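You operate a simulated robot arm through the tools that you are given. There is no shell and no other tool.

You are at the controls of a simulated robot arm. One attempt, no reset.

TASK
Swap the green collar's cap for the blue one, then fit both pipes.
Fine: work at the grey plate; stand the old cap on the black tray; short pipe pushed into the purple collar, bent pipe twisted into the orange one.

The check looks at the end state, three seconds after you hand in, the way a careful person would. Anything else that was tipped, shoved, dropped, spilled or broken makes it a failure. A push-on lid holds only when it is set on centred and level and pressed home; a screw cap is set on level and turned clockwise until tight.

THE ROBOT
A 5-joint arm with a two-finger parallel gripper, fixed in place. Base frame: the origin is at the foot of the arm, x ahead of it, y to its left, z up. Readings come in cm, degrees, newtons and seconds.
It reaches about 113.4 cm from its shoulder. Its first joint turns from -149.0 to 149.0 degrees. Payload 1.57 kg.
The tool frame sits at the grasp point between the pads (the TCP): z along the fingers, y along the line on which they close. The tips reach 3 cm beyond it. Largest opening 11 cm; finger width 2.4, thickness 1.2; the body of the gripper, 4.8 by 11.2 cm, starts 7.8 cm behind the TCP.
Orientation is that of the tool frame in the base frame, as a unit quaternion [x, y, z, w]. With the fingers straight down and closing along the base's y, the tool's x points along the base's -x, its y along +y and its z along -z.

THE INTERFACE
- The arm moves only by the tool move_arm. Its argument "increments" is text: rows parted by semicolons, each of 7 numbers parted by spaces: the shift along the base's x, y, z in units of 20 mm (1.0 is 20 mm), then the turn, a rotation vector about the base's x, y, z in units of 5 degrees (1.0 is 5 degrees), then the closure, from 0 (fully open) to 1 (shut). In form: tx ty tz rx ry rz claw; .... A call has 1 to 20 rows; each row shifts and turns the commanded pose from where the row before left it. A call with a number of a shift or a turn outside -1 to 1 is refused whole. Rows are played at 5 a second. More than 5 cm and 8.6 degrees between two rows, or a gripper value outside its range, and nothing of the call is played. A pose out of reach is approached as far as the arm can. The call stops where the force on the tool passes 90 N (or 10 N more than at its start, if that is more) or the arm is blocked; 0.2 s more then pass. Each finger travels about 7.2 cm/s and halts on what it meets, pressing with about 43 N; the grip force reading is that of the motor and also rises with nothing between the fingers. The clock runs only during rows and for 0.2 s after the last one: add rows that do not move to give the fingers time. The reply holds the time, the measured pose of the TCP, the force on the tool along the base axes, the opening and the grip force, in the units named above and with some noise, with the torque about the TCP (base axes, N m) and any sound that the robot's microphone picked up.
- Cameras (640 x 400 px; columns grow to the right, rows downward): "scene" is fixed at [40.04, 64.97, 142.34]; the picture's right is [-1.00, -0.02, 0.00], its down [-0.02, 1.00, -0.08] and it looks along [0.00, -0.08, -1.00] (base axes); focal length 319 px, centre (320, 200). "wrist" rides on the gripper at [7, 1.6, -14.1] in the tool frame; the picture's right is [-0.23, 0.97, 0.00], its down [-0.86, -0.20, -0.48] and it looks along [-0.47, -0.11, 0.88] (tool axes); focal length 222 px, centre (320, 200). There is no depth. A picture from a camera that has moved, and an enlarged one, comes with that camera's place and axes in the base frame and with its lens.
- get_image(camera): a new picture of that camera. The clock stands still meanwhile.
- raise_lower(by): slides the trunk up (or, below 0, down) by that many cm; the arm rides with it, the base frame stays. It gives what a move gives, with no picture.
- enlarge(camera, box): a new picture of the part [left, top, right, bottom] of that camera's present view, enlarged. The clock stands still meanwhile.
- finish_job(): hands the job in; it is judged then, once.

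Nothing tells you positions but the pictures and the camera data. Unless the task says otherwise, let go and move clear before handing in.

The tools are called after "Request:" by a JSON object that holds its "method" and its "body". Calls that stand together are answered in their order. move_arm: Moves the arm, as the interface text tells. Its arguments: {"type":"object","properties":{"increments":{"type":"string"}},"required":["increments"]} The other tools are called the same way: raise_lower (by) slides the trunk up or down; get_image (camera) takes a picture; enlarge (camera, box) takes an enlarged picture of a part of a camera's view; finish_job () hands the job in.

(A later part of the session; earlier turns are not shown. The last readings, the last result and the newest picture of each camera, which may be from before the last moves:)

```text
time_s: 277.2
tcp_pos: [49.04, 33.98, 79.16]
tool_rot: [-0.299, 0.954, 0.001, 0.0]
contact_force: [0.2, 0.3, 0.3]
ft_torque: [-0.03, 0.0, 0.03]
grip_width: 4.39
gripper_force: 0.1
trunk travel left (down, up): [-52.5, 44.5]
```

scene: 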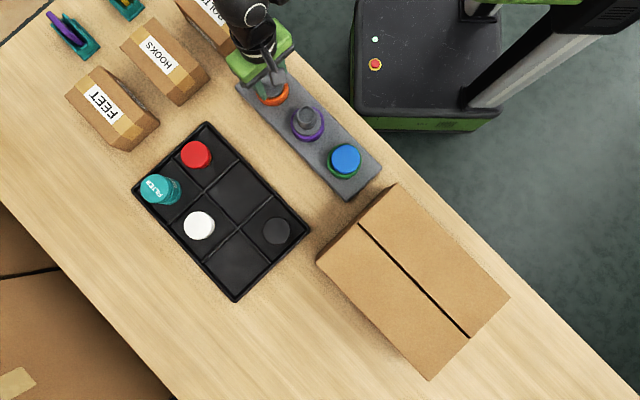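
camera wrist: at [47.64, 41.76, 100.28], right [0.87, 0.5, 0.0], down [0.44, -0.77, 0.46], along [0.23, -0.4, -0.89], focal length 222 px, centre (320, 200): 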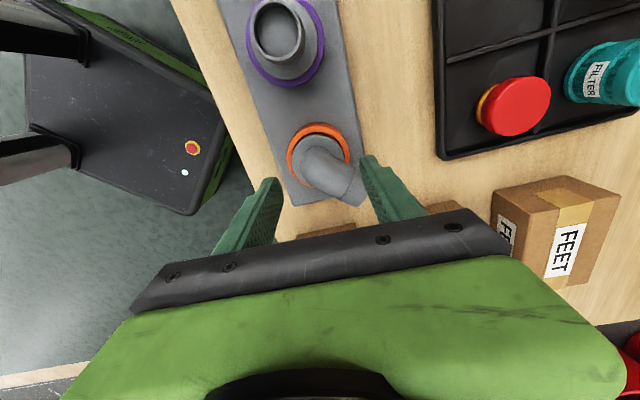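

It popped over a small bump and is free again. I'll test whether it is retained axially here: grip the tube gently and lift in small steps.

Request:
{"method": "enlarge", "body": {"camera": "wrist", "box": [220, 60, 420, 220]}}

```text
2.50 times, centred on (320, 140) of wrist
camera zoom: at [42.3, 31.33, 93.36], right [-0.37, 0.93, 0.0], down [0.81, 0.32, 0.48], along [0.45, 0.18, -0.88], focal length 555 px, centre (320, 350)
```

zoom: 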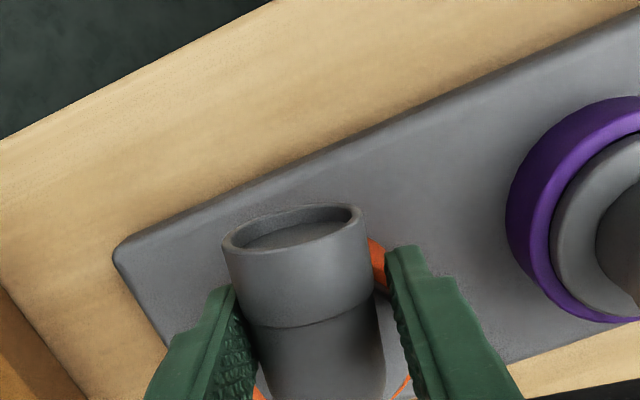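

Request:
{"method": "move_arm", "body": {"increments": "0 0 0 0 0 0 1;0 0 0 0 0 0 1;0 0 0 0 0 0 1"}}

Request:
{"method": "raise_lower", "body": {"by": 0.15}}

Request:
{"method": "raise_lower", "body": {"by": 0.15}}

Request:
{"method": "raise_lower", "body": {"by": 0.15}}

```text
time_s: 278.0
tcp_pos: [48.98, 33.78, 79.16]
tool_rot: [-0.3, 0.954, 0.001, 0.002]
contact_force: [-0.5, -2.0, 8.4]
ft_torque: [0.25, 0.29, 0.2]
grip_width: 3.05
gripper_force: 39.6
trunk travel left (down, up): [-52.5, 44.5]
```

```text
time_s: 278.5
tcp_pos: [48.96, 33.97, 79.29]
tool_rot: [-0.3, 0.954, 0.001, 0.002]
contact_force: [0.1, -1.5, 15.6]
ft_torque: [-0.09, 0.29, 0.14]
grip_width: 3.13
gripper_force: 39.7
trunk travel left (down, up): [-52.6, 44.4]
```

```text
time_s: 279.0
tcp_pos: [48.96, 33.85, 79.41]
tool_rot: [-0.3, 0.954, 0.001, 0.001]
contact_force: [0.0, -0.7, -1.2]
ft_torque: [0.0, 0.02, -0.01]
grip_width: 3.19
gripper_force: 40.5
trunk travel left (down, up): [-52.8, 44.2]
```

```text
time_s: 279.5
tcp_pos: [49.22, 33.9, 79.57]
tool_rot: [-0.3, 0.954, -0.001, 0.001]
contact_force: [-0.2, -0.7, 0.0]
ft_torque: [-0.03, 0.03, -0.01]
grip_width: 3.23
gripper_force: 40.4
trunk travel left (down, up): [-52.9, 44.1]
```

The grip closed narrower than the tube's diameter: the tube sits lower here than before. Release and look from above.

Request:
{"method": "move_arm", "body": {"increments": "0 0 0 0 0 0 0.3;0 0 0 0 0 0 0.3;0 0 0 0 0 0 0.3"}}

Request:
{"method": "raise_lower", "body": {"by": 7}}

Request:
{"method": "enlarge", "body": {"camera": "wrist", "box": [220, 50, 420, 210]}}

Request:
{"method": "enlarge", "body": {"camera": "scene", "box": [215, 30, 335, 125]}}

```text
time_s: 280.3
tcp_pos: [48.96, 34.04, 79.63]
tool_rot: [-0.3, 0.954, 0.0, 0.001]
contact_force: [0.0, 0.1, -0.7]
ft_torque: [0.0, -0.03, -0.01]
grip_width: 7.71
gripper_force: 0.1
trunk travel left (down, up): [-52.9, 44.1]
```

```text
time_s: 281.4
tcp_pos: [49.05, 33.96, 86.64]
tool_rot: [-0.3, 0.954, 0.001, 0.001]
contact_force: [-1.3, 1.0, -0.9]
ft_torque: [-0.01, 0.02, 0.03]
grip_width: 7.69
gripper_force: 0.0
trunk travel left (down, up): [-59.9, 37.1]
```

```text
2.50 times, centred on (320, 130) of wrist
camera zoom: at [42.36, 31.33, 100.79], right [-0.37, 0.93, 0.0], down [0.81, 0.33, 0.48], along [0.45, 0.18, -0.88], focal length 555 px, centre (320, 375)
```

zoom: 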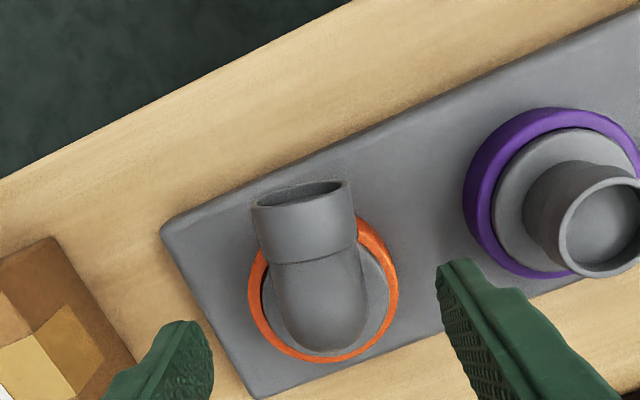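

```text
4.21 times, centred on (275, 78) of scene
camera zoom: at [40.04, 64.97, 142.34], right [-1.0, -0.02, 0.0], down [-0.02, 1.0, -0.08], along [0.0, -0.08, -1.0], focal length 1342 px, centre (510, 716)
```

zoom: 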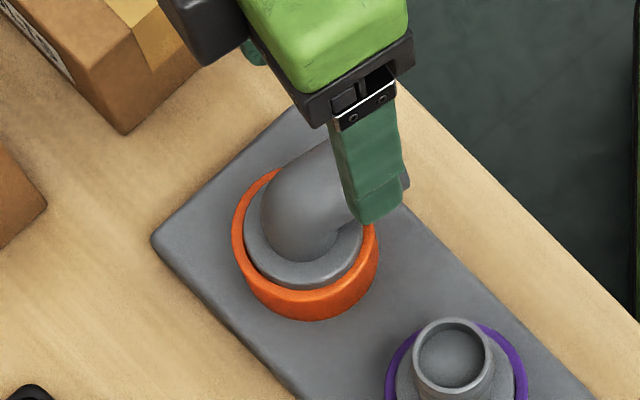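

The pipe is at home and level. I'll regrip at 1.5 cm with no strain, press it home firmly, then try only a 2° clockwise turn to see whether pressing plus turning locks it.

Request:
{"method": "move_arm", "body": {"increments": "0.25 0.1 0 0 0 0 0.4;0.24 0.1 0 0 0 0 0.4;0 0 0 0 0 0 0.4"}}

Request:
{"method": "enlarge", "body": {"camera": "wrist", "box": [220, 50, 420, 210]}}

```text
time_s: 282.2
tcp_pos: [49.94, 34.17, 86.57]
tool_rot: [-0.3, 0.954, 0.0, 0.001]
contact_force: [0.3, -0.3, 0.7]
ft_torque: [-0.01, 0.07, 0.02]
grip_width: 6.61
gripper_force: 0.1
trunk travel left (down, up): [-59.9, 37.1]
```

```text
2.50 times, centred on (320, 130) of wrist
camera zoom: at [43.28, 31.66, 100.8], right [-0.37, 0.93, 0.0], down [0.81, 0.33, 0.48], along [0.45, 0.18, -0.88], focal length 555 px, centre (320, 375)
```

zoom: 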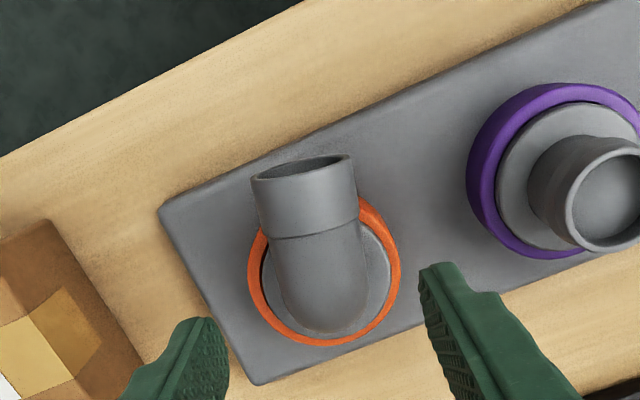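

Request:
{"method": "raise_lower", "body": {"by": -7.4}}

Request:
{"method": "move_arm", "body": {"increments": "0 0 0 0 0 0 1;0 0 0 0 0 0 1;0 0 0 0 0 0 1;0 0 0 0 0 0 1"}}

Request:
{"method": "raise_lower", "body": {"by": -0.1}}

```text
time_s: 283.3
tcp_pos: [49.97, 34.29, 79.3]
tool_rot: [-0.3, 0.954, 0.0, 0.002]
contact_force: [0.3, -0.2, 0.1]
ft_torque: [0.01, 0.01, 0.03]
grip_width: 6.61
gripper_force: 0.0
trunk travel left (down, up): [-52.5, 44.5]
```

```text
time_s: 284.3
tcp_pos: [49.98, 34.3, 79.29]
tool_rot: [-0.3, 0.954, 0.0, 0.002]
contact_force: [1.6, -0.4, 2.0]
ft_torque: [0.0, 0.0, -0.04]
grip_width: 3.7
gripper_force: 42.7
trunk travel left (down, up): [-52.5, 44.5]
```

```text
time_s: 284.8
tcp_pos: [50.05, 34.2, 79.19]
tool_rot: [-0.3, 0.954, 0.001, 0.002]
contact_force: [5.5, 2.8, 22.9]
ft_torque: [0.24, -0.23, -0.09]
grip_width: 3.68
gripper_force: 42.8
trunk travel left (down, up): [-52.4, 44.6]
```

Request:
{"method": "raise_lower", "body": {"by": -0.06}}

Request:
{"method": "move_arm", "body": {"increments": "-0.02 0.032 0 0 0 -0.4 1"}}

```text
time_s: 285.3
tcp_pos: [49.91, 34.11, 79.08]
tool_rot: [-0.301, 0.954, 0.001, 0.001]
contact_force: [6.8, 2.4, 29.5]
ft_torque: [0.09, -0.17, -0.23]
grip_width: 3.66
gripper_force: 43.1
trunk travel left (down, up): [-52.4, 44.6]
```

```text
time_s: 285.7
tcp_pos: [49.88, 34.17, 79.06]
tool_rot: [-0.283, 0.959, 0.001, 0.002]
contact_force: [6.9, -3.4, 25.2]
ft_torque: [-0.21, 0.03, 0.09]
grip_width: 3.68
gripper_force: 43.0
trunk travel left (down, up): [-52.4, 44.6]
```

Request:
{"method": "move_arm", "body": {"increments": "-0.018 0.033 0 0 0 -0.4 1"}}

Request:
{"method": "move_arm", "body": {"increments": "-0.016 0.034 0 0 0 -0.4 1"}}

```text
time_s: 286.1
tcp_pos: [49.81, 34.1, 79.23]
tool_rot: [-0.267, 0.964, 0.0, 0.001]
contact_force: [5.9, -10.8, 19.9]
ft_torque: [-0.39, 0.03, 0.04]
grip_width: 3.64
gripper_force: 42.9
trunk travel left (down, up): [-52.4, 44.6]
```

```text
time_s: 286.5
tcp_pos: [49.62, 34.43, 79.13]
tool_rot: [-0.25, 0.968, 0.0, 0.001]
contact_force: [5.6, -11.4, 19.0]
ft_torque: [-0.39, -0.01, 0.0]
grip_width: 3.67
gripper_force: 42.6
trunk travel left (down, up): [-52.4, 44.6]
```

Request:
{"method": "raise_lower", "body": {"by": 0.08}}

Request:
{"method": "move_arm", "body": {"increments": "0.01 -0.03 0 0 0 0 1;0 0 0 0 0 0 1"}}

Request:
{"method": "enlarge", "body": {"camera": "wrist", "box": [220, 60, 420, 220]}}

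```text
time_s: 287.0
tcp_pos: [49.7, 34.37, 79.17]
tool_rot: [-0.249, 0.969, 0.001, 0.001]
contact_force: [4.4, -7.1, 1.0]
ft_torque: [-0.23, -0.1, -0.11]
grip_width: 3.65
gripper_force: 43.2
trunk travel left (down, up): [-52.4, 44.6]
```

```text
time_s: 287.6
tcp_pos: [49.74, 34.33, 79.15]
tool_rot: [-0.25, 0.968, 0.002, 0.002]
contact_force: [0.1, -3.7, 0.1]
ft_torque: [-0.14, 0.0, 0.01]
grip_width: 3.67
gripper_force: 43.1
trunk travel left (down, up): [-52.4, 44.6]
```

```text
2.50 times, centred on (320, 140) of wrist
camera zoom: at [42.93, 32.52, 93.32], right [-0.27, 0.96, 0.0], down [0.84, 0.24, 0.48], along [0.46, 0.13, -0.88], focal length 555 px, centre (320, 350)
```

zoom: 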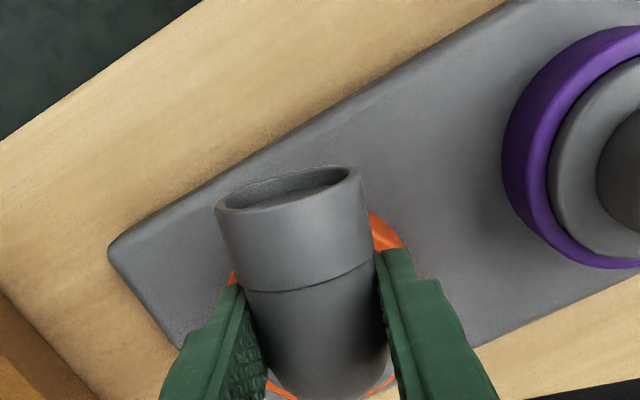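

Forces are near zero now. Continue the clockwise turn unpressed with a firm grip, two small rows at a time.

Request:
{"method": "move_arm", "body": {"increments": "-0.029 0.0586 0 0 0 -1 1;-0.024 0.061 0 0 0 -1 1"}}

```text
time_s: 288.2
tcp_pos: [49.74, 34.61, 79.04]
tool_rot: [-0.164, 0.986, 0.0, 0.001]
contact_force: [0.3, -3.8, -0.6]
ft_torque: [-0.14, -0.02, -0.02]
grip_width: 3.65
gripper_force: 42.7
trunk travel left (down, up): [-52.4, 44.6]
```

Request:
{"method": "move_arm", "body": {"increments": "-0.0186 0.0628 0 0 0 -1 1;-0.013 0.064 0 0 0 -1 1"}}

```text
time_s: 288.8
tcp_pos: [49.92, 34.82, 79.1]
tool_rot: [-0.076, 0.997, -0.001, 0.004]
contact_force: [22.1, -11.9, 9.4]
ft_torque: [-0.43, -0.86, -0.08]
grip_width: 3.63
gripper_force: 43.0
trunk travel left (down, up): [-52.4, 44.6]
```

Request:
{"method": "move_arm", "body": {"increments": "0.09 -0.04 0 0 0 0 1;0 0 0 0 0 0 1"}}

```text
time_s: 289.4
tcp_pos: [50.0, 34.89, 79.12]
tool_rot: [-0.078, 0.997, 0.001, 0.001]
contact_force: [16.7, -2.5, 11.4]
ft_torque: [0.04, -0.52, -0.15]
grip_width: 3.66
gripper_force: 42.7
trunk travel left (down, up): [-52.4, 44.6]
```

Request:
{"method": "move_arm", "body": {"increments": "0.09 0 0 0 0 0 1;0 0 0 0 0 0 1"}}

Request:
{"method": "enlarge", "body": {"camera": "wrist", "box": [220, 60, 420, 220]}}

```text
time_s: 290.0
tcp_pos: [49.86, 34.86, 79.1]
tool_rot: [-0.077, 0.997, 0.001, -0.001]
contact_force: [4.2, -1.0, 4.4]
ft_torque: [0.04, -0.14, -0.07]
grip_width: 3.66
gripper_force: 43.1
trunk travel left (down, up): [-52.4, 44.6]
```

```text
2.50 times, centred on (320, 140) of wrist
camera zoom: at [42.79, 35.4, 93.33], right [0.07, 1.0, 0.0], down [0.88, -0.06, 0.48], along [0.48, -0.03, -0.88], focal length 555 px, centre (320, 350)
```

zoom: 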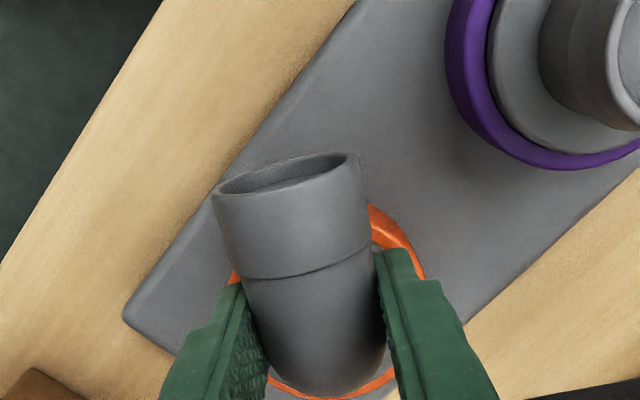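

Request:
{"method": "move_arm", "body": {"increments": "-0.007 0.061 0 0 0 -1 1;-0.0016 0.061 0 0 0 -1 1"}}

```text
time_s: 290.6
tcp_pos: [49.92, 35.01, 79.15]
tool_rot: [0.009, 1.0, 0.0, 0.001]
contact_force: [0.1, -0.3, 0.5]
ft_torque: [-0.01, 0.06, -0.01]
grip_width: 3.66
gripper_force: 42.6
trunk travel left (down, up): [-52.4, 44.6]
```

Request:
{"method": "move_arm", "body": {"increments": "0.004 0.061 0 0 0 -1 1;0.009 0.0605 0 0 0 -1 1"}}

```text
time_s: 291.2
tcp_pos: [50.09, 35.37, 79.12]
tool_rot: [0.096, 0.995, 0.0, 0.001]
contact_force: [-0.3, 0.8, 0.1]
ft_torque: [0.03, 0.02, 0.01]
grip_width: 3.64
gripper_force: 42.6
trunk travel left (down, up): [-52.4, 44.6]
```

Request:
{"method": "move_arm", "body": {"increments": "0.0142 0.0594 0 0 0 -1 1;0.0194 0.058 0 0 0 -1 1"}}

Request:
{"method": "move_arm", "body": {"increments": "0.0244 0.056 0 0 0 -1 1;0.029 0.0537 0 0 0 -1 1"}}

```text
time_s: 291.8
tcp_pos: [50.43, 35.02, 79.07]
tool_rot: [0.183, 0.983, -0.003, 0.004]
contact_force: [5.2, -32.9, -0.2]
ft_torque: [0.18, -0.07, 2.64]
grip_width: 4.48
gripper_force: 44.3
trunk travel left (down, up): [-52.4, 44.6]
```

```text
time_s: 292.4
tcp_pos: [50.26, 35.67, 79.19]
tool_rot: [0.268, 0.963, 0.0, 0.002]
contact_force: [12.1, -13.2, 9.5]
ft_torque: [-0.41, -0.32, 0.07]
grip_width: 3.66
gripper_force: 43.1
trunk travel left (down, up): [-52.4, 44.6]
```

A strong stop (2.6 Nm) appeared and then my next step forced past it. From now on strictly one small step per call. First relieve side force.

Request:
{"method": "move_arm", "body": {"increments": "0.05 -0.06 0 0 0 0 1;0 0 0 0 0 0 1"}}

Request:
{"method": "enlarge", "body": {"camera": "wrist", "box": [220, 60, 420, 220]}}

```text
time_s: 293.0
tcp_pos: [50.25, 35.54, 79.14]
tool_rot: [0.268, 0.963, 0.0, 0.002]
contact_force: [6.5, 0.5, 11.5]
ft_torque: [0.27, -0.1, -0.09]
grip_width: 3.65
gripper_force: 42.9
trunk travel left (down, up): [-52.4, 44.6]
```

```text
2.50 times, centred on (320, 140) of wrist
camera zoom: at [45.13, 40.65, 93.36], right [0.7, 0.72, 0.0], down [0.63, -0.61, 0.48], along [0.34, -0.33, -0.88], focal length 555 px, centre (320, 350)
```

zoom: 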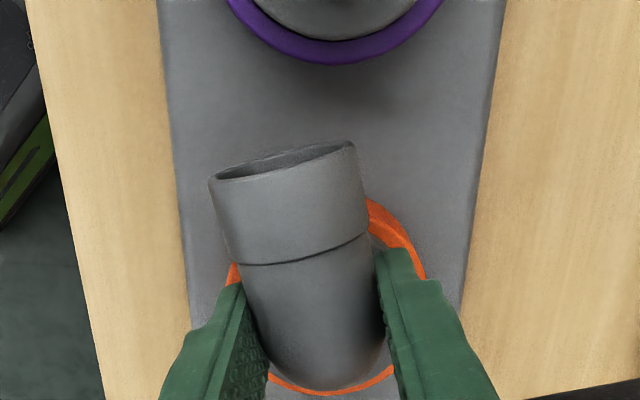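

Request:
{"method": "raise_lower", "body": {"by": 0.05}}

Request:
{"method": "move_arm", "body": {"increments": "0.016 0.026 0 0 0 -0.5 1"}}

Request:
{"method": "move_arm", "body": {"increments": "0.017 0.025 0 0 0 -0.5 1"}}

```text
time_s: 293.5
tcp_pos: [50.24, 35.42, 79.08]
tool_rot: [0.268, 0.963, -0.001, 0.001]
contact_force: [0.3, 0.4, 0.4]
ft_torque: [0.01, 0.0, 0.02]
grip_width: 3.66
gripper_force: 42.9
trunk travel left (down, up): [-52.5, 44.5]
```

```text
time_s: 293.9
tcp_pos: [50.32, 35.53, 79.17]
tool_rot: [0.289, 0.957, 0.0, 0.0]
contact_force: [0.6, 0.2, -1.6]
ft_torque: [0.0, -0.01, -0.01]
grip_width: 3.62
gripper_force: 42.6
trunk travel left (down, up): [-52.5, 44.5]
```

```text
time_s: 294.3
tcp_pos: [50.46, 35.58, 79.19]
tool_rot: [0.309, 0.951, 0.0, 0.002]
contact_force: [0.9, 0.2, -2.0]
ft_torque: [0.02, -0.01, 0.0]
grip_width: 3.67
gripper_force: 43.1
trunk travel left (down, up): [-52.5, 44.5]
```

Request:
{"method": "move_arm", "body": {"increments": "0.018 0.024 0 0 0 -0.5 1"}}

Request:
{"method": "move_arm", "body": {"increments": "0.019 0.0235 0 0 0 -0.5 1"}}

Request:
{"method": "move_arm", "body": {"increments": "0.02 0.0225 0 0 0 -0.5 1"}}

```text
time_s: 294.7
tcp_pos: [50.51, 35.83, 79.11]
tool_rot: [0.331, 0.944, -0.001, 0.002]
contact_force: [1.0, -1.3, -2.1]
ft_torque: [-0.03, -0.05, -0.02]
grip_width: 3.66
gripper_force: 43.2
trunk travel left (down, up): [-52.5, 44.5]
```

```text
time_s: 295.1
tcp_pos: [50.55, 35.78, 79.18]
tool_rot: [0.352, 0.936, 0.0, 0.002]
contact_force: [0.1, -2.2, -1.5]
ft_torque: [-0.04, -0.07, 0.02]
grip_width: 3.65
gripper_force: 43.0
trunk travel left (down, up): [-52.5, 44.5]
```

```text
time_s: 295.5
tcp_pos: [50.52, 35.83, 79.26]
tool_rot: [0.371, 0.929, -0.001, 0.002]
contact_force: [0.4, -1.1, -0.5]
ft_torque: [-0.11, 0.02, 0.0]
grip_width: 3.66
gripper_force: 43.4
trunk travel left (down, up): [-52.5, 44.5]
```

Request:
{"method": "move_arm", "body": {"increments": "0.021 0.0215 0 0 0 -0.5 1"}}

Request:
{"method": "move_arm", "body": {"increments": "0.022 0.0205 0 0 0 -0.5 1"}}

Request:
{"method": "move_arm", "body": {"increments": "0.023 0.0195 0 0 0 -0.5 1"}}

```text
time_s: 295.9
tcp_pos: [50.49, 35.81, 79.15]
tool_rot: [0.391, 0.92, -0.001, 0.001]
contact_force: [-0.1, 0.8, -0.5]
ft_torque: [0.01, 0.01, -0.01]
grip_width: 3.65
gripper_force: 43.3
trunk travel left (down, up): [-52.5, 44.5]
```

```text
time_s: 296.3
tcp_pos: [50.53, 35.85, 79.25]
tool_rot: [0.411, 0.912, -0.001, 0.002]
contact_force: [0.1, 0.2, -1.5]
ft_torque: [-0.01, -0.01, 0.0]
grip_width: 3.66
gripper_force: 43.0
trunk travel left (down, up): [-52.5, 44.5]
```

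```text
time_s: 296.7
tcp_pos: [50.61, 35.82, 79.19]
tool_rot: [0.431, 0.902, -0.001, 0.001]
contact_force: [0.9, -0.7, -1.5]
ft_torque: [0.02, 0.02, 0.0]
grip_width: 3.67
gripper_force: 42.9
trunk travel left (down, up): [-52.5, 44.5]
```

The lock events all came about 45-50° after starting each turn, so that is the tight point. I've turned about 25° since the last; I'll continue at 2.5° per call and stop the moment torque rises.

Request:
{"method": "raise_lower", "body": {"by": -0.04}}

Request:
{"method": "move_arm", "body": {"increments": "0.024 0.018 0 0 0 -0.5 1"}}

```text
time_s: 297.2
tcp_pos: [50.61, 35.97, 79.1]
tool_rot: [0.431, 0.902, 0.0, 0.001]
contact_force: [-0.1, 0.3, 0.2]
ft_torque: [0.0, 0.09, 0.02]
grip_width: 3.68
gripper_force: 43.0
trunk travel left (down, up): [-52.4, 44.6]
```

```text
time_s: 297.6
tcp_pos: [50.45, 35.84, 79.2]
tool_rot: [0.451, 0.893, 0.0, 0.001]
contact_force: [1.3, -1.5, 1.5]
ft_torque: [0.01, -0.01, 0.01]
grip_width: 3.66
gripper_force: 43.3
trunk travel left (down, up): [-52.4, 44.6]
```

Request:
{"method": "move_arm", "body": {"increments": "0.0245 0.017 0 0 0 -0.5 1"}}

```text
time_s: 298.0
tcp_pos: [50.6, 35.74, 79.19]
tool_rot: [0.471, 0.882, 0.0, 0.001]
contact_force: [0.0, -1.3, 1.7]
ft_torque: [-0.01, 0.01, 0.03]
grip_width: 3.66
gripper_force: 42.9
trunk travel left (down, up): [-52.4, 44.6]
```

Request:
{"method": "move_arm", "body": {"increments": "0.025 0.016 0 0 0 -0.5 1"}}

```text
time_s: 298.4
tcp_pos: [50.73, 35.96, 79.17]
tool_rot: [0.489, 0.872, -0.001, 0.002]
contact_force: [0.0, -0.5, 1.8]
ft_torque: [0.0, 0.04, -0.02]
grip_width: 3.65
gripper_force: 43.3
trunk travel left (down, up): [-52.4, 44.6]
```

Request:
{"method": "move_arm", "body": {"increments": "0.026 0.015 0 0 0 -0.5 1"}}

```text
time_s: 298.8
tcp_pos: [50.87, 35.9, 79.15]
tool_rot: [0.508, 0.861, -0.001, 0.001]
contact_force: [0.9, -2.8, 0.1]
ft_torque: [-0.04, -0.03, -0.02]
grip_width: 3.67
gripper_force: 43.1
trunk travel left (down, up): [-52.4, 44.6]
```

Request:
{"method": "move_arm", "body": {"increments": "0.027 0.014 0 0 0 -0.5 1"}}

```text
time_s: 299.2
tcp_pos: [50.72, 36.02, 79.19]
tool_rot: [0.527, 0.85, 0.0, 0.001]
contact_force: [-1.0, -0.5, 3.7]
ft_torque: [0.0, 0.13, 0.04]
grip_width: 3.66
gripper_force: 42.9
trunk travel left (down, up): [-52.4, 44.6]
```

Request:
{"method": "move_arm", "body": {"increments": "0.0275 0.013 0 0 0 -0.5 1"}}

```text
time_s: 299.6
tcp_pos: [50.8, 36.04, 79.24]
tool_rot: [0.545, 0.838, 0.0, 0.001]
contact_force: [-1.8, -4.4, 3.1]
ft_torque: [-0.04, 0.11, 0.02]
grip_width: 3.66
gripper_force: 43.4
trunk travel left (down, up): [-52.4, 44.6]
```

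Request:
{"method": "move_arm", "body": {"increments": "0.028 0.0115 0 0 0 -0.5 1"}}

```text
time_s: 300.0
tcp_pos: [50.95, 36.01, 79.18]
tool_rot: [0.564, 0.826, 0.0, 0.001]
contact_force: [-1.1, -1.3, 2.5]
ft_torque: [0.1, 0.05, 0.05]
grip_width: 3.64
gripper_force: 42.9
trunk travel left (down, up): [-52.4, 44.6]
```

Request:
{"method": "move_arm", "body": {"increments": "0.0285 0.01 0 0 0 -0.5 1"}}

```text
time_s: 300.4
tcp_pos: [50.95, 36.02, 79.19]
tool_rot: [0.581, 0.814, 0.0, 0.001]
contact_force: [-1.3, 0.3, 4.4]
ft_torque: [0.15, 0.1, 0.03]
grip_width: 3.65
gripper_force: 42.8
trunk travel left (down, up): [-52.4, 44.6]
```

Request:
{"method": "move_arm", "body": {"increments": "0.029 0.0085 0 0 0 -0.5 1"}}

```text
time_s: 300.8
tcp_pos: [51.02, 36.0, 79.18]
tool_rot: [0.599, 0.801, 0.0, 0.001]
contact_force: [-1.8, -0.9, 5.0]
ft_torque: [0.08, 0.12, 0.04]
grip_width: 3.65
gripper_force: 43.1
trunk travel left (down, up): [-52.4, 44.6]
```

Request:
{"method": "move_arm", "body": {"increments": "0.0295 0.007 0 0 0 -0.5 1"}}

```text
time_s: 301.2
tcp_pos: [51.12, 36.11, 79.1]
tool_rot: [0.617, 0.787, -0.001, 0.002]
contact_force: [0.1, 0.1, 3.2]
ft_torque: [0.08, 0.04, 0.02]
grip_width: 3.67
gripper_force: 43.2
trunk travel left (down, up): [-52.4, 44.6]
```

Request:
{"method": "move_arm", "body": {"increments": "0.0298 0.006 0 0 0 -0.5 1"}}

```text
time_s: 301.6
tcp_pos: [51.14, 36.08, 79.12]
tool_rot: [0.633, 0.774, -0.001, 0.002]
contact_force: [-0.3, -0.4, 5.8]
ft_torque: [0.08, -0.05, 0.06]
grip_width: 3.64
gripper_force: 42.8
trunk travel left (down, up): [-52.4, 44.6]
```

Request:
{"method": "move_arm", "body": {"increments": "0.03 0.005 0 0 0 -0.5 1"}}

```text
time_s: 302.0
tcp_pos: [51.31, 35.95, 79.07]
tool_rot: [0.65, 0.76, 0.0, 0.002]
contact_force: [-0.2, 1.9, 2.0]
ft_torque: [0.16, -0.03, 0.02]
grip_width: 3.64
gripper_force: 42.8
trunk travel left (down, up): [-52.4, 44.6]
```

Request:
{"method": "move_arm", "body": {"increments": "0.0302 0.0035 0 0 0 -0.5 1"}}

```text
time_s: 302.4
tcp_pos: [51.31, 35.96, 79.03]
tool_rot: [0.667, 0.745, -0.001, 0.002]
contact_force: [-1.9, -0.8, 3.0]
ft_torque: [0.05, 0.0, 0.04]
grip_width: 3.69
gripper_force: 43.2
trunk travel left (down, up): [-52.4, 44.6]
```

Request:
{"method": "move_arm", "body": {"increments": "0.0304 0.002 0 0 0 -0.5 1"}}

Request:
{"method": "enlarge", "body": {"camera": "wrist", "box": [220, 80, 420, 240]}}

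Request:
{"method": "enlarge", "body": {"camera": "scene", "box": [215, 30, 335, 125]}}

```text
time_s: 302.8
tcp_pos: [51.45, 36.02, 79.17]
tool_rot: [0.683, 0.731, 0.0, 0.001]
contact_force: [-3.5, 1.3, 2.0]
ft_torque: [0.08, 0.21, 0.05]
grip_width: 3.65
gripper_force: 43.1
trunk travel left (down, up): [-52.4, 44.6]
```

```text
2.50 times, centred on (320, 160) of wrist
camera zoom: at [52.56, 43.21, 93.34], right [0.99, -0.16, 0.0], down [-0.14, -0.87, 0.48], along [-0.08, -0.47, -0.88], focal length 555 px, centre (320, 300)
```

zoom: 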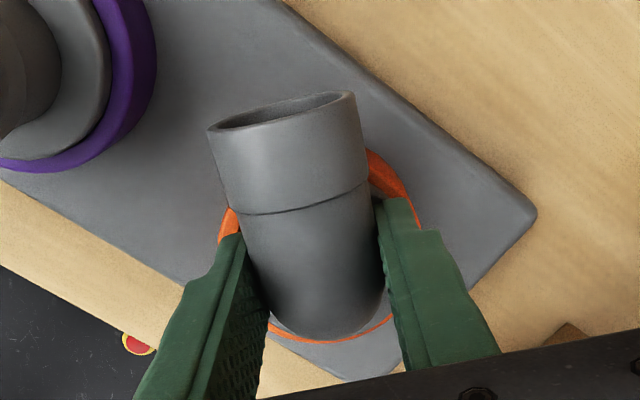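

```text
4.21 times, centred on (275, 78) of scene
camera zoom: at [40.04, 64.97, 142.34], right [-1.0, -0.02, 0.0], down [-0.02, 1.0, -0.08], along [0.0, -0.08, -1.0], focal length 1342 px, centre (510, 716)
```

zoom: 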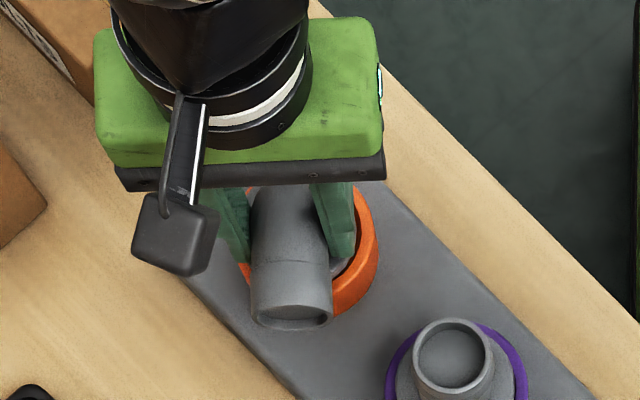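

No lock this time; the pipe may be off-centre in my grip. I'll release, let it settle, unwind the gripper, and regrip carefully so it's centred.

Request:
{"method": "move_arm", "body": {"increments": "0 0 0 0 0 0 0.3;0 0 0 0 0 0 0.3;0 0 0 0 0 0 0.3"}}

Request:
{"method": "raise_lower", "body": {"by": 7}}

Request:
{"method": "enlarge", "body": {"camera": "wrist", "box": [220, 50, 420, 210]}}

Request:
{"method": "move_arm", "body": {"increments": "0 0 0 0 0 1 0.4;0 0 0 0 0 1 0.4;0 0 0 0 0 1 0.4;0 0 0 0 0 1 0.4;0 0 0 0 0 1 0.4;0 0 0 0 0 1 0.4;0 0 0 0 0 1 0.4;0 0 0 0 0 1 0.4;0 0 0 0 0 1 0.4;0 0 0 0 0 1 0.4;0 0 0 0 0 1 0.4;0 0 0 0 0 1 0.4;0 0 0 0 0 1 0.4;0 0 0 0 0 1 0.4;0 0 0 0 0 1 0.4;0 0 0 0 0 1 0.4;0 0 0 0 0 1 0.4;0 0 0 0 0 1 0.4;0 0 0 0 0 0 0.4"}}

Request:
{"method": "move_arm", "body": {"increments": "0 0 0 0 0 1 0.4;0 0 0 0 0 1 0.4;0 0 0 0 0 1 0.4;0 0 0 0 0 1 0.4;0 0 0 0 0 1 0.4;0 0 0 0 0 1 0.4;0 0 0 0 0 1 0.4;0 0 0 0 0 1 0.4;0 0 0 0 0 1 0.4;0 0 0 0 0 1 0.4;0 0 0 0 0 1 0.4;0 0 0 0 0 1 0.4;0 0 0 0 0 1 0.4;0 0 0 0 0 1 0.4;0 0 0 0 0 1 0.4;0 0 0 0 0 1 0.4;0 0 0 0 0 1 0.4;0 0 0 0 0 1 0.4;0 0 0 0 0 0 0.4"}}

Request:
{"method": "enlarge", "body": {"camera": "wrist", "box": [220, 50, 420, 210]}}

```text
time_s: 303.6
tcp_pos: [51.48, 36.04, 79.14]
tool_rot: [0.682, 0.731, -0.001, 0.001]
contact_force: [-0.6, 0.1, 0.0]
ft_torque: [0.01, 0.02, -0.01]
grip_width: 7.69
gripper_force: 0.1
trunk travel left (down, up): [-52.4, 44.6]
```

```text
time_s: 304.7
tcp_pos: [51.41, 36.03, 86.01]
tool_rot: [0.682, 0.731, -0.001, 0.001]
contact_force: [-0.5, 0.4, 0.0]
ft_torque: [-0.01, 0.02, 0.0]
grip_width: 7.71
gripper_force: 0.1
trunk travel left (down, up): [-59.4, 37.6]
```

```text
2.50 times, centred on (320, 130) of wrist
camera zoom: at [52.6, 43.22, 100.32], right [0.99, -0.16, 0.0], down [-0.14, -0.87, 0.48], along [-0.08, -0.47, -0.88], focal length 555 px, centre (320, 375)
```

zoom: 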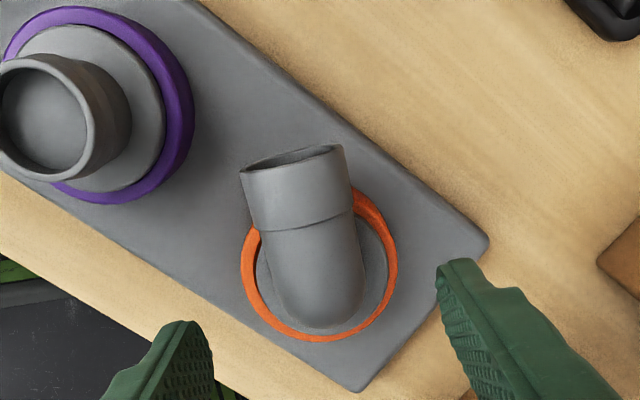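

```text
time_s: 308.7
tcp_pos: [51.5, 35.99, 86.18]
tool_rot: [-0.035, 0.999, 0.0, 0.002]
contact_force: [0.3, 0.1, -0.3]
ft_torque: [0.01, 0.01, -0.02]
grip_width: 6.61
gripper_force: 0.1
trunk travel left (down, up): [-59.4, 37.6]
```

```text
time_s: 312.7
tcp_pos: [51.47, 35.93, 86.13]
tool_rot: [0.732, -0.681, -0.001, -0.001]
contact_force: [-1.0, 1.6, -0.2]
ft_torque: [0.0, 0.02, -0.03]
grip_width: 6.64
gripper_force: 0.1
trunk travel left (down, up): [-59.4, 37.6]
```

```text
2.50 times, centred on (320, 130) of wrist
camera zoom: at [50.36, 28.99, 100.33], right [-0.99, 0.16, 0.0], down [0.14, 0.87, 0.48], along [0.08, 0.47, -0.88], focal length 555 px, centre (320, 375)
```

zoom: 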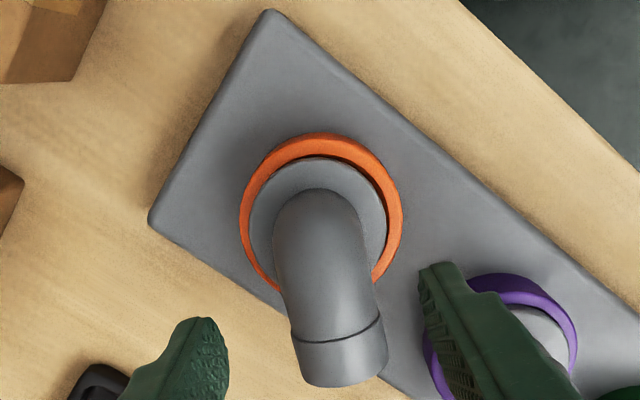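

Using two opposite views, the collar axis is (51.25, 35.08) and the pipe sits about 2 mm off toward (+x,+y). I'll grip it there, then shift it to true centre before turning.

Request:
{"method": "move_arm", "body": {"increments": "-0.046 0.158 0 0 0 0 0.4;-0.047 0.157 0 0 0 0 0.4;0 0 0 0 0 0 0.4"}}

Request:
{"method": "raise_lower", "body": {"by": -6.9}}

Request:
{"method": "move_arm", "body": {"increments": "0 0 0 0 0 0 1;0 0 0 0 0 0 1;0 0 0 0 0 0 1;0 0 0 0 0 0 1"}}

Request:
{"method": "enlarge", "body": {"camera": "wrist", "box": [270, 85, 370, 165]}}

```text
time_s: 313.5
tcp_pos: [51.13, 36.65, 86.21]
tool_rot: [0.731, -0.682, -0.001, -0.001]
contact_force: [0.3, 0.5, -0.5]
ft_torque: [-0.01, 0.01, 0.03]
grip_width: 6.61
gripper_force: 0.1
trunk travel left (down, up): [-59.4, 37.6]
```

```text
time_s: 314.6
tcp_pos: [51.21, 36.63, 79.21]
tool_rot: [0.731, -0.682, 0.0, -0.001]
contact_force: [0.7, 0.5, 0.0]
ft_torque: [-0.01, 0.0, -0.03]
grip_width: 6.59
gripper_force: 0.0
trunk travel left (down, up): [-52.5, 44.5]
```

```text
time_s: 315.6
tcp_pos: [51.17, 36.59, 79.24]
tool_rot: [0.731, -0.682, 0.0, -0.001]
contact_force: [6.0, -1.1, 3.3]
ft_torque: [-0.23, -0.19, 1.3]
grip_width: 3.73
gripper_force: 43.1
trunk travel left (down, up): [-52.5, 44.5]
```

```text
5.00 times, centred on (320, 125) of wrist
camera zoom: at [50.15, 29.62, 93.42], right [-0.99, 0.16, 0.0], down [0.14, 0.87, 0.48], along [0.08, 0.47, -0.88], focal length 1111 px, centre (320, 575)
```

zoom: 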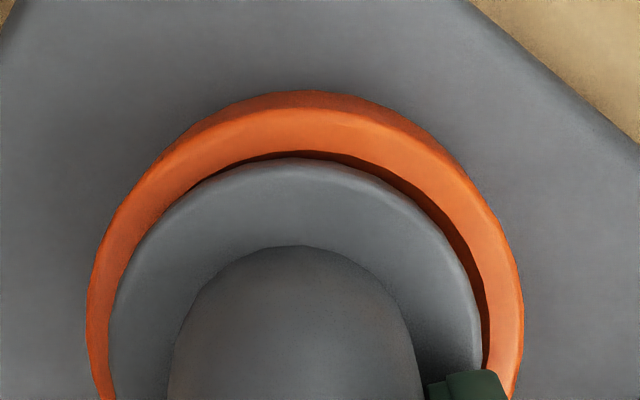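

Notable: on closing, the pipe resisted a 1-2° realignment with 1.3 Nm, so it is now rotationally locked, just like the seated cap was. I'll unload by turning back slightly to confirm, then leave it alone.

Request:
{"method": "move_arm", "body": {"increments": "0 0 0 0 0 0.3 1;0 0 0 0 0 0 1"}}

```text
time_s: 316.2
tcp_pos: [51.29, 36.66, 79.28]
tool_rot: [0.74, -0.673, -0.001, -0.001]
contact_force: [8.6, -2.2, 1.8]
ft_torque: [0.08, -0.06, -0.48]
grip_width: 3.72
gripper_force: 42.7
trunk travel left (down, up): [-52.5, 44.5]
```

Rigid in rotation (1.2 Nm per degree) and sideways: it is locked. I'll open cleanly and lift away.

Request:
{"method": "move_arm", "body": {"increments": "0 0 0 0 0 0 0.3;0 0 0 0 0 0 0.3;0 0 0 0 0 0 0.3"}}

Request:
{"method": "raise_lower", "body": {"by": 7}}

Request:
{"method": "enlarge", "body": {"camera": "wrist", "box": [220, 50, 420, 210]}}

Request:
{"method": "enlarge", "body": {"camera": "scene", "box": [215, 30, 335, 125]}}

```text
time_s: 317.0
tcp_pos: [51.27, 36.73, 79.23]
tool_rot: [0.74, -0.673, -0.001, 0.0]
contact_force: [0.0, -1.0, 0.6]
ft_torque: [0.02, 0.0, 0.0]
grip_width: 7.71
gripper_force: 0.0
trunk travel left (down, up): [-52.5, 44.5]
```

```text
time_s: 318.1
tcp_pos: [51.28, 36.57, 86.29]
tool_rot: [0.739, -0.674, -0.001, -0.001]
contact_force: [-0.9, 1.0, 0.3]
ft_torque: [-0.03, -0.03, -0.02]
grip_width: 7.7
gripper_force: 0.1
trunk travel left (down, up): [-59.5, 37.5]
```

```text
2.50 times, centred on (320, 130) of wrist
camera zoom: at [50.27, 29.63, 100.43], right [-0.99, 0.13, 0.0], down [0.12, 0.87, 0.48], along [0.06, 0.48, -0.88], focal length 555 px, centre (320, 375)
```

zoom: 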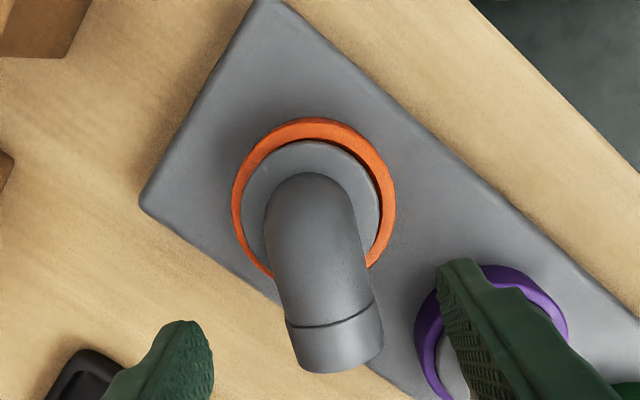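

```text
4.21 times, centred on (275, 78) of scene
camera zoom: at [40.04, 64.97, 142.34], right [-1.0, -0.02, 0.0], down [-0.02, 1.0, -0.08], along [0.0, -0.08, -1.0], focal length 1342 px, centre (510, 716)
```

zoom: 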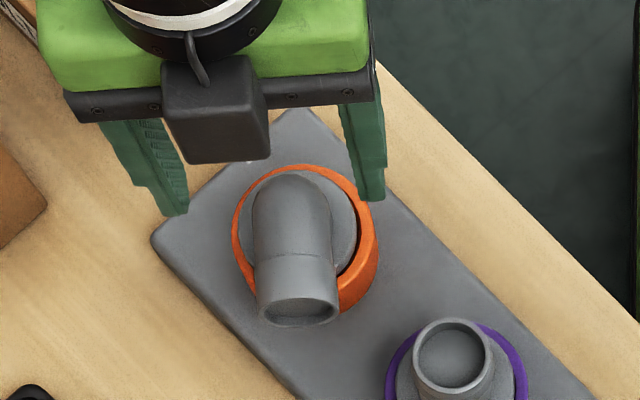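

I'll do one gentle confirmation with a loose cage: a few newtons of sideways push should meet firm resistance if it's locked.

Request:
{"method": "move_arm", "body": {"increments": "0.035 0 0 0 0 0 0.4;0 0 0 0 0 0 0.4"}}

Request:
{"method": "raise_lower", "body": {"by": -6.9}}

Request:
{"method": "move_arm", "body": {"increments": "0 0 0 0 0 0 0.6;0 0 0 0 0 0 0.6;0.1 0 0 0 0 0 0.6;0 0 0 0 0 0 0.6"}}

Request:
{"method": "move_arm", "body": {"increments": "0.04 0 0 0 0 0 0.6;0 0 0 0 0 0 0.6"}}

```text
time_s: 318.7
tcp_pos: [51.32, 36.51, 86.3]
tool_rot: [0.74, -0.673, 0.0, 0.0]
contact_force: [1.1, 0.8, -0.6]
ft_torque: [0.01, 0.03, -0.01]
grip_width: 6.59
gripper_force: 0.0
trunk travel left (down, up): [-59.5, 37.5]
```

```text
time_s: 319.7
tcp_pos: [51.22, 36.67, 79.3]
tool_rot: [0.739, -0.673, -0.001, 0.0]
contact_force: [0.3, 0.3, -1.0]
ft_torque: [-0.02, 0.03, 0.02]
grip_width: 6.61
gripper_force: 0.1
trunk travel left (down, up): [-52.6, 44.4]
```

```text
time_s: 320.7
tcp_pos: [51.39, 36.57, 79.32]
tool_rot: [0.74, -0.673, -0.001, 0.0]
contact_force: [1.3, -0.9, -0.4]
ft_torque: [-0.01, -0.01, -0.05]
grip_width: 4.39
gripper_force: 0.0
trunk travel left (down, up): [-52.6, 44.4]
```

```text
time_s: 321.3
tcp_pos: [51.49, 36.65, 79.34]
tool_rot: [0.74, -0.673, -0.001, 0.0]
contact_force: [-0.7, 0.4, 0.9]
ft_torque: [-0.04, 0.03, 0.02]
grip_width: 4.39
gripper_force: 0.1
trunk travel left (down, up): [-52.6, 44.4]
```

Request:
{"method": "move_arm", "body": {"increments": "0.04 0 0 0 0 0 0.6;0 0 0 0 0 0 0.6"}}

Request:
{"method": "move_arm", "body": {"increments": "0.03 0 0 0 0 0 0.6;0 0 0 0 0 0 0.6"}}

```text
time_s: 321.9
tcp_pos: [51.51, 36.65, 79.26]
tool_rot: [0.74, -0.673, -0.001, 0.0]
contact_force: [-1.5, 0.4, 0.0]
ft_torque: [-0.04, 0.02, -0.03]
grip_width: 4.54
gripper_force: 0.9
trunk travel left (down, up): [-52.6, 44.4]
```

```text
time_s: 322.5
tcp_pos: [51.6, 36.64, 79.3]
tool_rot: [0.739, -0.673, -0.001, -0.001]
contact_force: [-3.3, 1.4, 0.3]
ft_torque: [0.01, 0.05, 0.02]
grip_width: 4.65
gripper_force: 1.1
trunk travel left (down, up): [-52.6, 44.4]
```

Request:
{"method": "move_arm", "body": {"increments": "0.04 0 0 0 0 0 0.6;0 0 0 0 0 0 0.6"}}

Request:
{"method": "move_arm", "body": {"increments": "0.04 0 0 0 0 0 0.6;0 0 0 0 0 0 0.6"}}

Request:
{"method": "enlarge", "body": {"camera": "wrist", "box": [220, 80, 420, 240]}}

```text
time_s: 323.1
tcp_pos: [51.77, 36.58, 79.37]
tool_rot: [0.74, -0.673, 0.0, 0.0]
contact_force: [-3.9, -2.5, -0.9]
ft_torque: [-0.02, 0.02, 0.12]
grip_width: 4.79
gripper_force: 2.7
trunk travel left (down, up): [-52.6, 44.4]
```

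```text
time_s: 323.7
tcp_pos: [51.8, 36.69, 79.29]
tool_rot: [0.74, -0.673, -0.001, -0.001]
contact_force: [-4.9, -1.9, -0.2]
ft_torque: [-0.03, 0.06, 0.09]
grip_width: 4.86
gripper_force: 2.8
trunk travel left (down, up): [-52.6, 44.4]
```

```text
2.50 times, centred on (320, 160) of wrist
camera zoom: at [50.83, 29.6, 93.55], right [-0.99, 0.13, 0.0], down [0.12, 0.87, 0.48], along [0.06, 0.48, -0.88], focal length 555 px, centre (320, 300)
```

zoom: 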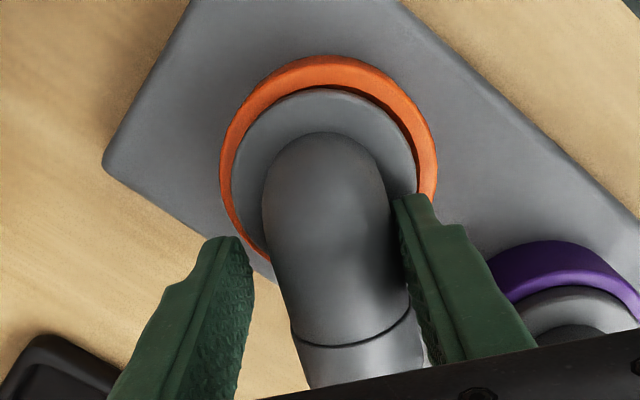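

It holds firm against the push. I'll back off, open, lift clear and take overview pictures.

Request:
{"method": "move_arm", "body": {"increments": "-0.1 0 0 0 0 0 0.5;-0.08 0 0 0 0 0 0.35;0 0 0 0 0 0 0.3"}}

Request:
{"method": "raise_lower", "body": {"by": 9}}

Request:
{"method": "get_image", "body": {"camera": "wrist"}}

Request:
{"method": "enlarge", "body": {"camera": "scene", "box": [230, 50, 390, 200]}}

```text
time_s: 324.5
tcp_pos: [51.58, 36.69, 79.4]
tool_rot: [0.739, -0.673, -0.002, -0.001]
contact_force: [0.3, -0.1, -0.1]
ft_torque: [-0.01, 0.01, -0.04]
grip_width: 7.73
gripper_force: 0.1
trunk travel left (down, up): [-52.6, 44.4]
```

```text
time_s: 325.8
tcp_pos: [51.54, 36.74, 88.35]
tool_rot: [0.74, -0.673, -0.001, 0.0]
contact_force: [-0.3, -0.1, -0.6]
ft_torque: [0.04, -0.01, -0.02]
grip_width: 7.68
gripper_force: 0.1
trunk travel left (down, up): [-61.6, 35.4]
```

```text
taken
camera wrist: at [50.47, 29.66, 102.52], right [-0.99, 0.13, 0.0], down [0.12, 0.87, 0.48], along [0.06, 0.48, -0.88], focal length 222 px, centre (320, 200)
```

wrist: 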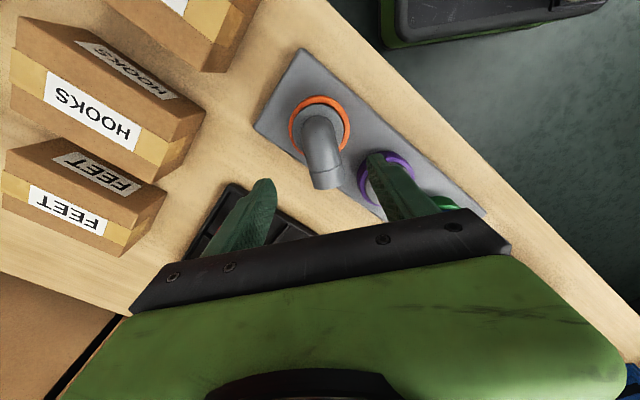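

```text
2.67 times, centred on (310, 125) of scene
camera zoom: at [40.04, 64.97, 142.34], right [-1.0, -0.02, 0.0], down [-0.02, 1.0, -0.08], along [0.0, -0.08, -1.0], focal length 850 px, centre (347, 400)
```

zoom: 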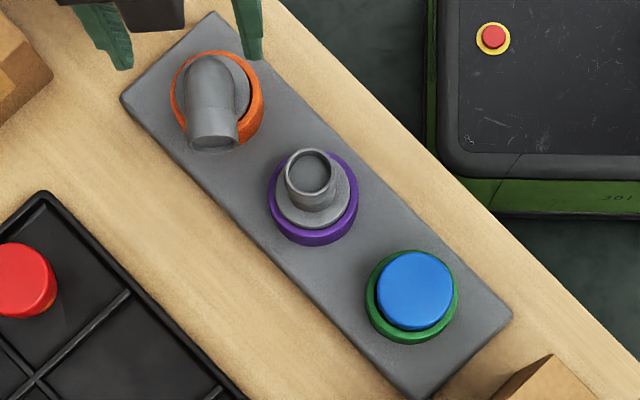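

All my earlier "events" fit a 60° turn-to-tight threshold, and this last one was left undisturbed, so the bent pipe is tight. Next, a gentle caged check that the short pipe in purple is still held after the earlier bump.

Request:
{"method": "move_arm", "body": {"increments": "-0.85 0.655 0 0 0 0 0.4;-0.85 0.655 0 0 0 0 0.4;-0.85 0.655 0 0 0 0 0.4;-0.85 0.655 0 0 0 0 0.4;-0.81 0.655 0 0 0 0 0.4;0 0 0 0 0 0 0.4;0 0 0 0 0 0 0.4"}}

Request:
{"method": "enlarge", "body": {"camera": "wrist", "box": [220, 60, 420, 220]}}

```text
time_s: 327.4
tcp_pos: [42.91, 43.21, 88.28]
tool_rot: [0.74, -0.673, 0.0, -0.001]
contact_force: [-0.3, -0.5, 0.6]
ft_torque: [-0.02, 0.02, 0.0]
grip_width: 6.6
gripper_force: 0.0
trunk travel left (down, up): [-61.6, 35.4]
```

```text
2.50 times, centred on (320, 140) of wrist
camera zoom: at [42.07, 36.17, 102.53], right [-0.99, 0.13, 0.0], down [0.12, 0.87, 0.48], along [0.06, 0.48, -0.88], focal length 555 px, centre (320, 350)
```

zoom: 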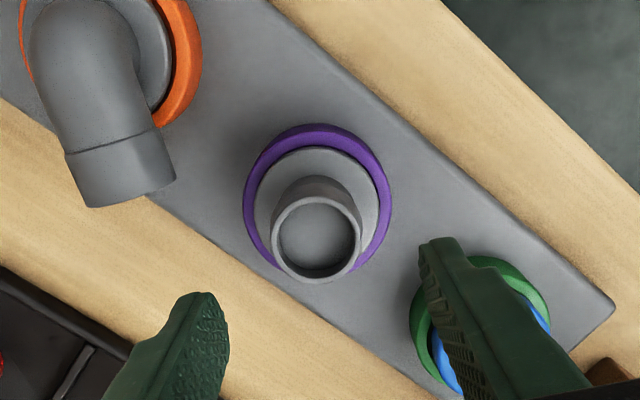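

The short pipe is concentric. Lower with fingers open around its tube, then a light caged push.

Request:
{"method": "raise_lower", "body": {"by": -8.6}}

Request:
{"method": "move_arm", "body": {"increments": "0.035 0 0 0 0 0 0.6;0 0 0 0 0 0 0.6;0.1 0 0 0 0 0 0.6;0 0 0 0 0 0 0.6"}}

Request:
{"method": "move_arm", "body": {"increments": "0.05 0 0 0 0 0 0.6;0 0 0 0 0 0 0.6"}}

Request:
{"method": "move_arm", "body": {"increments": "0.04 0 0 0 0 0 0.6;0 0 0 0 0 0 0.6"}}

```text
time_s: 328.6
tcp_pos: [43.08, 43.11, 79.78]
tool_rot: [0.74, -0.673, 0.0, -0.001]
contact_force: [-0.5, 0.7, 0.5]
ft_torque: [0.03, -0.03, -0.03]
grip_width: 6.61
gripper_force: 0.1
trunk travel left (down, up): [-53.0, 44.0]
```

```text
time_s: 329.6
tcp_pos: [43.35, 43.15, 79.73]
tool_rot: [0.739, -0.673, 0.0, -0.002]
contact_force: [0.4, 0.6, 0.5]
ft_torque: [0.02, 0.01, -0.01]
grip_width: 4.37
gripper_force: 0.0
trunk travel left (down, up): [-53.0, 44.0]
```

```text
time_s: 330.2
tcp_pos: [43.5, 43.31, 79.79]
tool_rot: [0.739, -0.674, -0.001, -0.001]
contact_force: [-0.6, 0.4, 0.2]
ft_torque: [0.0, 0.01, 0.01]
grip_width: 4.47
gripper_force: 0.6
trunk travel left (down, up): [-53.0, 44.0]
```

```text
time_s: 330.8
tcp_pos: [43.48, 43.18, 79.8]
tool_rot: [0.74, -0.673, -0.001, -0.001]
contact_force: [-1.9, -0.2, 0.5]
ft_torque: [0.01, 0.0, 0.0]
grip_width: 4.54
gripper_force: 1.0
trunk travel left (down, up): [-53.0, 44.0]
```

Request:
{"method": "move_arm", "body": {"increments": "0.05 0 0 0 0 0 0.6;0 0 0 0 0 0 0.6"}}

Request:
{"method": "enlarge", "body": {"camera": "wrist", "box": [220, 80, 420, 240]}}

```text
time_s: 331.4
tcp_pos: [43.6, 43.37, 79.79]
tool_rot: [0.74, -0.673, 0.0, -0.001]
contact_force: [-3.6, -1.7, -1.6]
ft_torque: [0.02, 0.02, -0.01]
grip_width: 4.7
gripper_force: 1.4
trunk travel left (down, up): [-53.0, 44.0]
```

```text
2.50 times, centred on (320, 160) of wrist
camera zoom: at [42.64, 36.19, 93.94], right [-0.99, 0.13, 0.0], down [0.12, 0.87, 0.48], along [0.06, 0.48, -0.88], focal length 555 px, centre (320, 300)
```

zoom: 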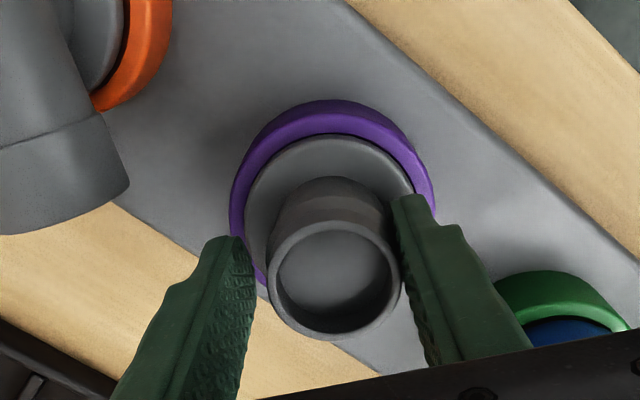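

The short pipe is firmly held. Back off and do the same light check on the blue cap.

Request:
{"method": "move_arm", "body": {"increments": "-0.12 0 0 0 0 0 0.5;-0.13 0 0 0 0 0 0.35;0 0 0 0 0 0 0.2"}}

Request:
{"method": "raise_lower", "body": {"by": 8}}

Request:
{"method": "move_arm", "body": {"increments": "-0.81 0.81 0 0 0 0 0.2;-0.81 0.81 0 0 0 0 0.2;-0.81 0.81 0 0 0 0 0.2;-0.81 0.81 0 0 0 0 0.2;-0.81 0.81 0 0 0 0 0.2;0 0 0 0 0 0 0.2;0 0 0 0 0 0 0.2"}}

Request:
{"method": "enlarge", "body": {"camera": "wrist", "box": [220, 60, 420, 220]}}

```text
time_s: 332.2
tcp_pos: [43.08, 43.32, 79.74]
tool_rot: [0.74, -0.673, 0.0, 0.0]
contact_force: [0.3, 0.1, 0.2]
ft_torque: [0.02, -0.02, -0.04]
grip_width: 8.79
gripper_force: 0.0
trunk travel left (down, up): [-53.0, 44.0]
```

```text
time_s: 333.4
tcp_pos: [43.12, 43.25, 87.68]
tool_rot: [0.74, -0.673, -0.001, -0.001]
contact_force: [0.3, 0.0, 0.5]
ft_torque: [0.0, -0.04, 0.0]
grip_width: 8.77
gripper_force: 0.2
trunk travel left (down, up): [-61.0, 36.0]
```

```text
time_s: 335.0
tcp_pos: [34.94, 51.46, 87.67]
tool_rot: [0.74, -0.672, 0.0, -0.001]
contact_force: [0.1, 0.2, 0.9]
ft_torque: [0.0, 0.0, 0.02]
grip_width: 8.82
gripper_force: 0.0
trunk travel left (down, up): [-61.0, 36.0]
```

```text
2.50 times, centred on (320, 140) of wrist
camera zoom: at [34.11, 44.41, 101.93], right [-0.99, 0.13, 0.0], down [0.12, 0.87, 0.48], along [0.06, 0.48, -0.88], focal length 555 px, centre (320, 350)
```

zoom: 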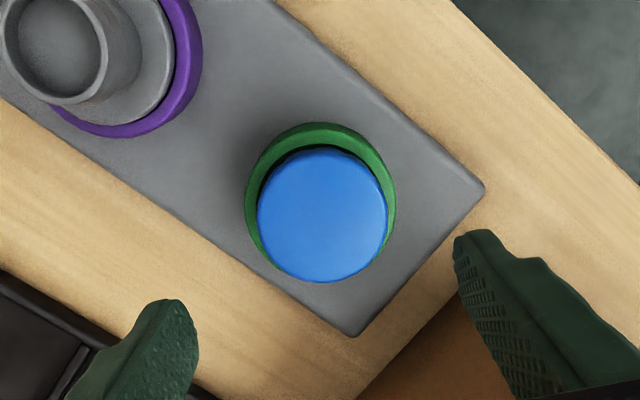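

Request:
{"method": "move_arm", "body": {"increments": "-0.035 -0.07 0 0 0 0 0.25;0 0 0 0 0 0 0.25"}}

Request:
{"method": "raise_lower", "body": {"by": -8.9}}

Request:
{"method": "move_arm", "body": {"increments": "0 0 0 0 0 0 0.42;0 0 0 0 0 0 0.42;0.12 0 0 0 0 0 0.42;0 0 0 0 0 0 0.42"}}

Request:
{"method": "move_arm", "body": {"increments": "0.05 0 0 0 0 0 0.42;0 0 0 0 0 0 0.42"}}

Request:
{"method": "move_arm", "body": {"increments": "0.04 0 0 0 0 0 0.42;0 0 0 0 0 0 0.42"}}

```text
time_s: 335.6
tcp_pos: [35.01, 51.26, 87.69]
tool_rot: [0.739, -0.673, -0.001, -0.001]
contact_force: [1.1, 0.0, -0.1]
ft_torque: [-0.04, -0.02, -0.02]
grip_width: 8.24
gripper_force: 0.0
trunk travel left (down, up): [-61.0, 36.0]
```

```text
time_s: 336.8
tcp_pos: [34.96, 51.37, 78.79]
tool_rot: [0.74, -0.673, -0.001, 0.0]
contact_force: [-0.2, 0.5, -0.4]
ft_torque: [0.01, 0.01, -0.02]
grip_width: 8.25
gripper_force: 0.0
trunk travel left (down, up): [-52.1, 44.9]
```

```text
time_s: 337.8
tcp_pos: [35.2, 51.27, 78.84]
tool_rot: [0.74, -0.672, 0.0, 0.0]
contact_force: [-1.0, 1.2, 0.7]
ft_torque: [0.01, 0.0, 0.01]
grip_width: 6.48
gripper_force: 0.2
trunk travel left (down, up): [-52.1, 44.9]
```

```text
time_s: 338.4
tcp_pos: [35.32, 51.29, 78.84]
tool_rot: [0.74, -0.673, 0.0, 0.0]
contact_force: [-2.8, 0.4, 0.9]
ft_torque: [0.0, 0.07, -0.04]
grip_width: 6.6
gripper_force: 1.4
trunk travel left (down, up): [-52.1, 44.9]
```

```text
time_s: 339.0
tcp_pos: [35.33, 51.21, 78.85]
tool_rot: [0.74, -0.673, -0.001, -0.001]
contact_force: [-3.9, -3.0, -0.4]
ft_torque: [-0.06, 0.09, 0.07]
grip_width: 6.79
gripper_force: 2.5
trunk travel left (down, up): [-52.1, 44.9]
```

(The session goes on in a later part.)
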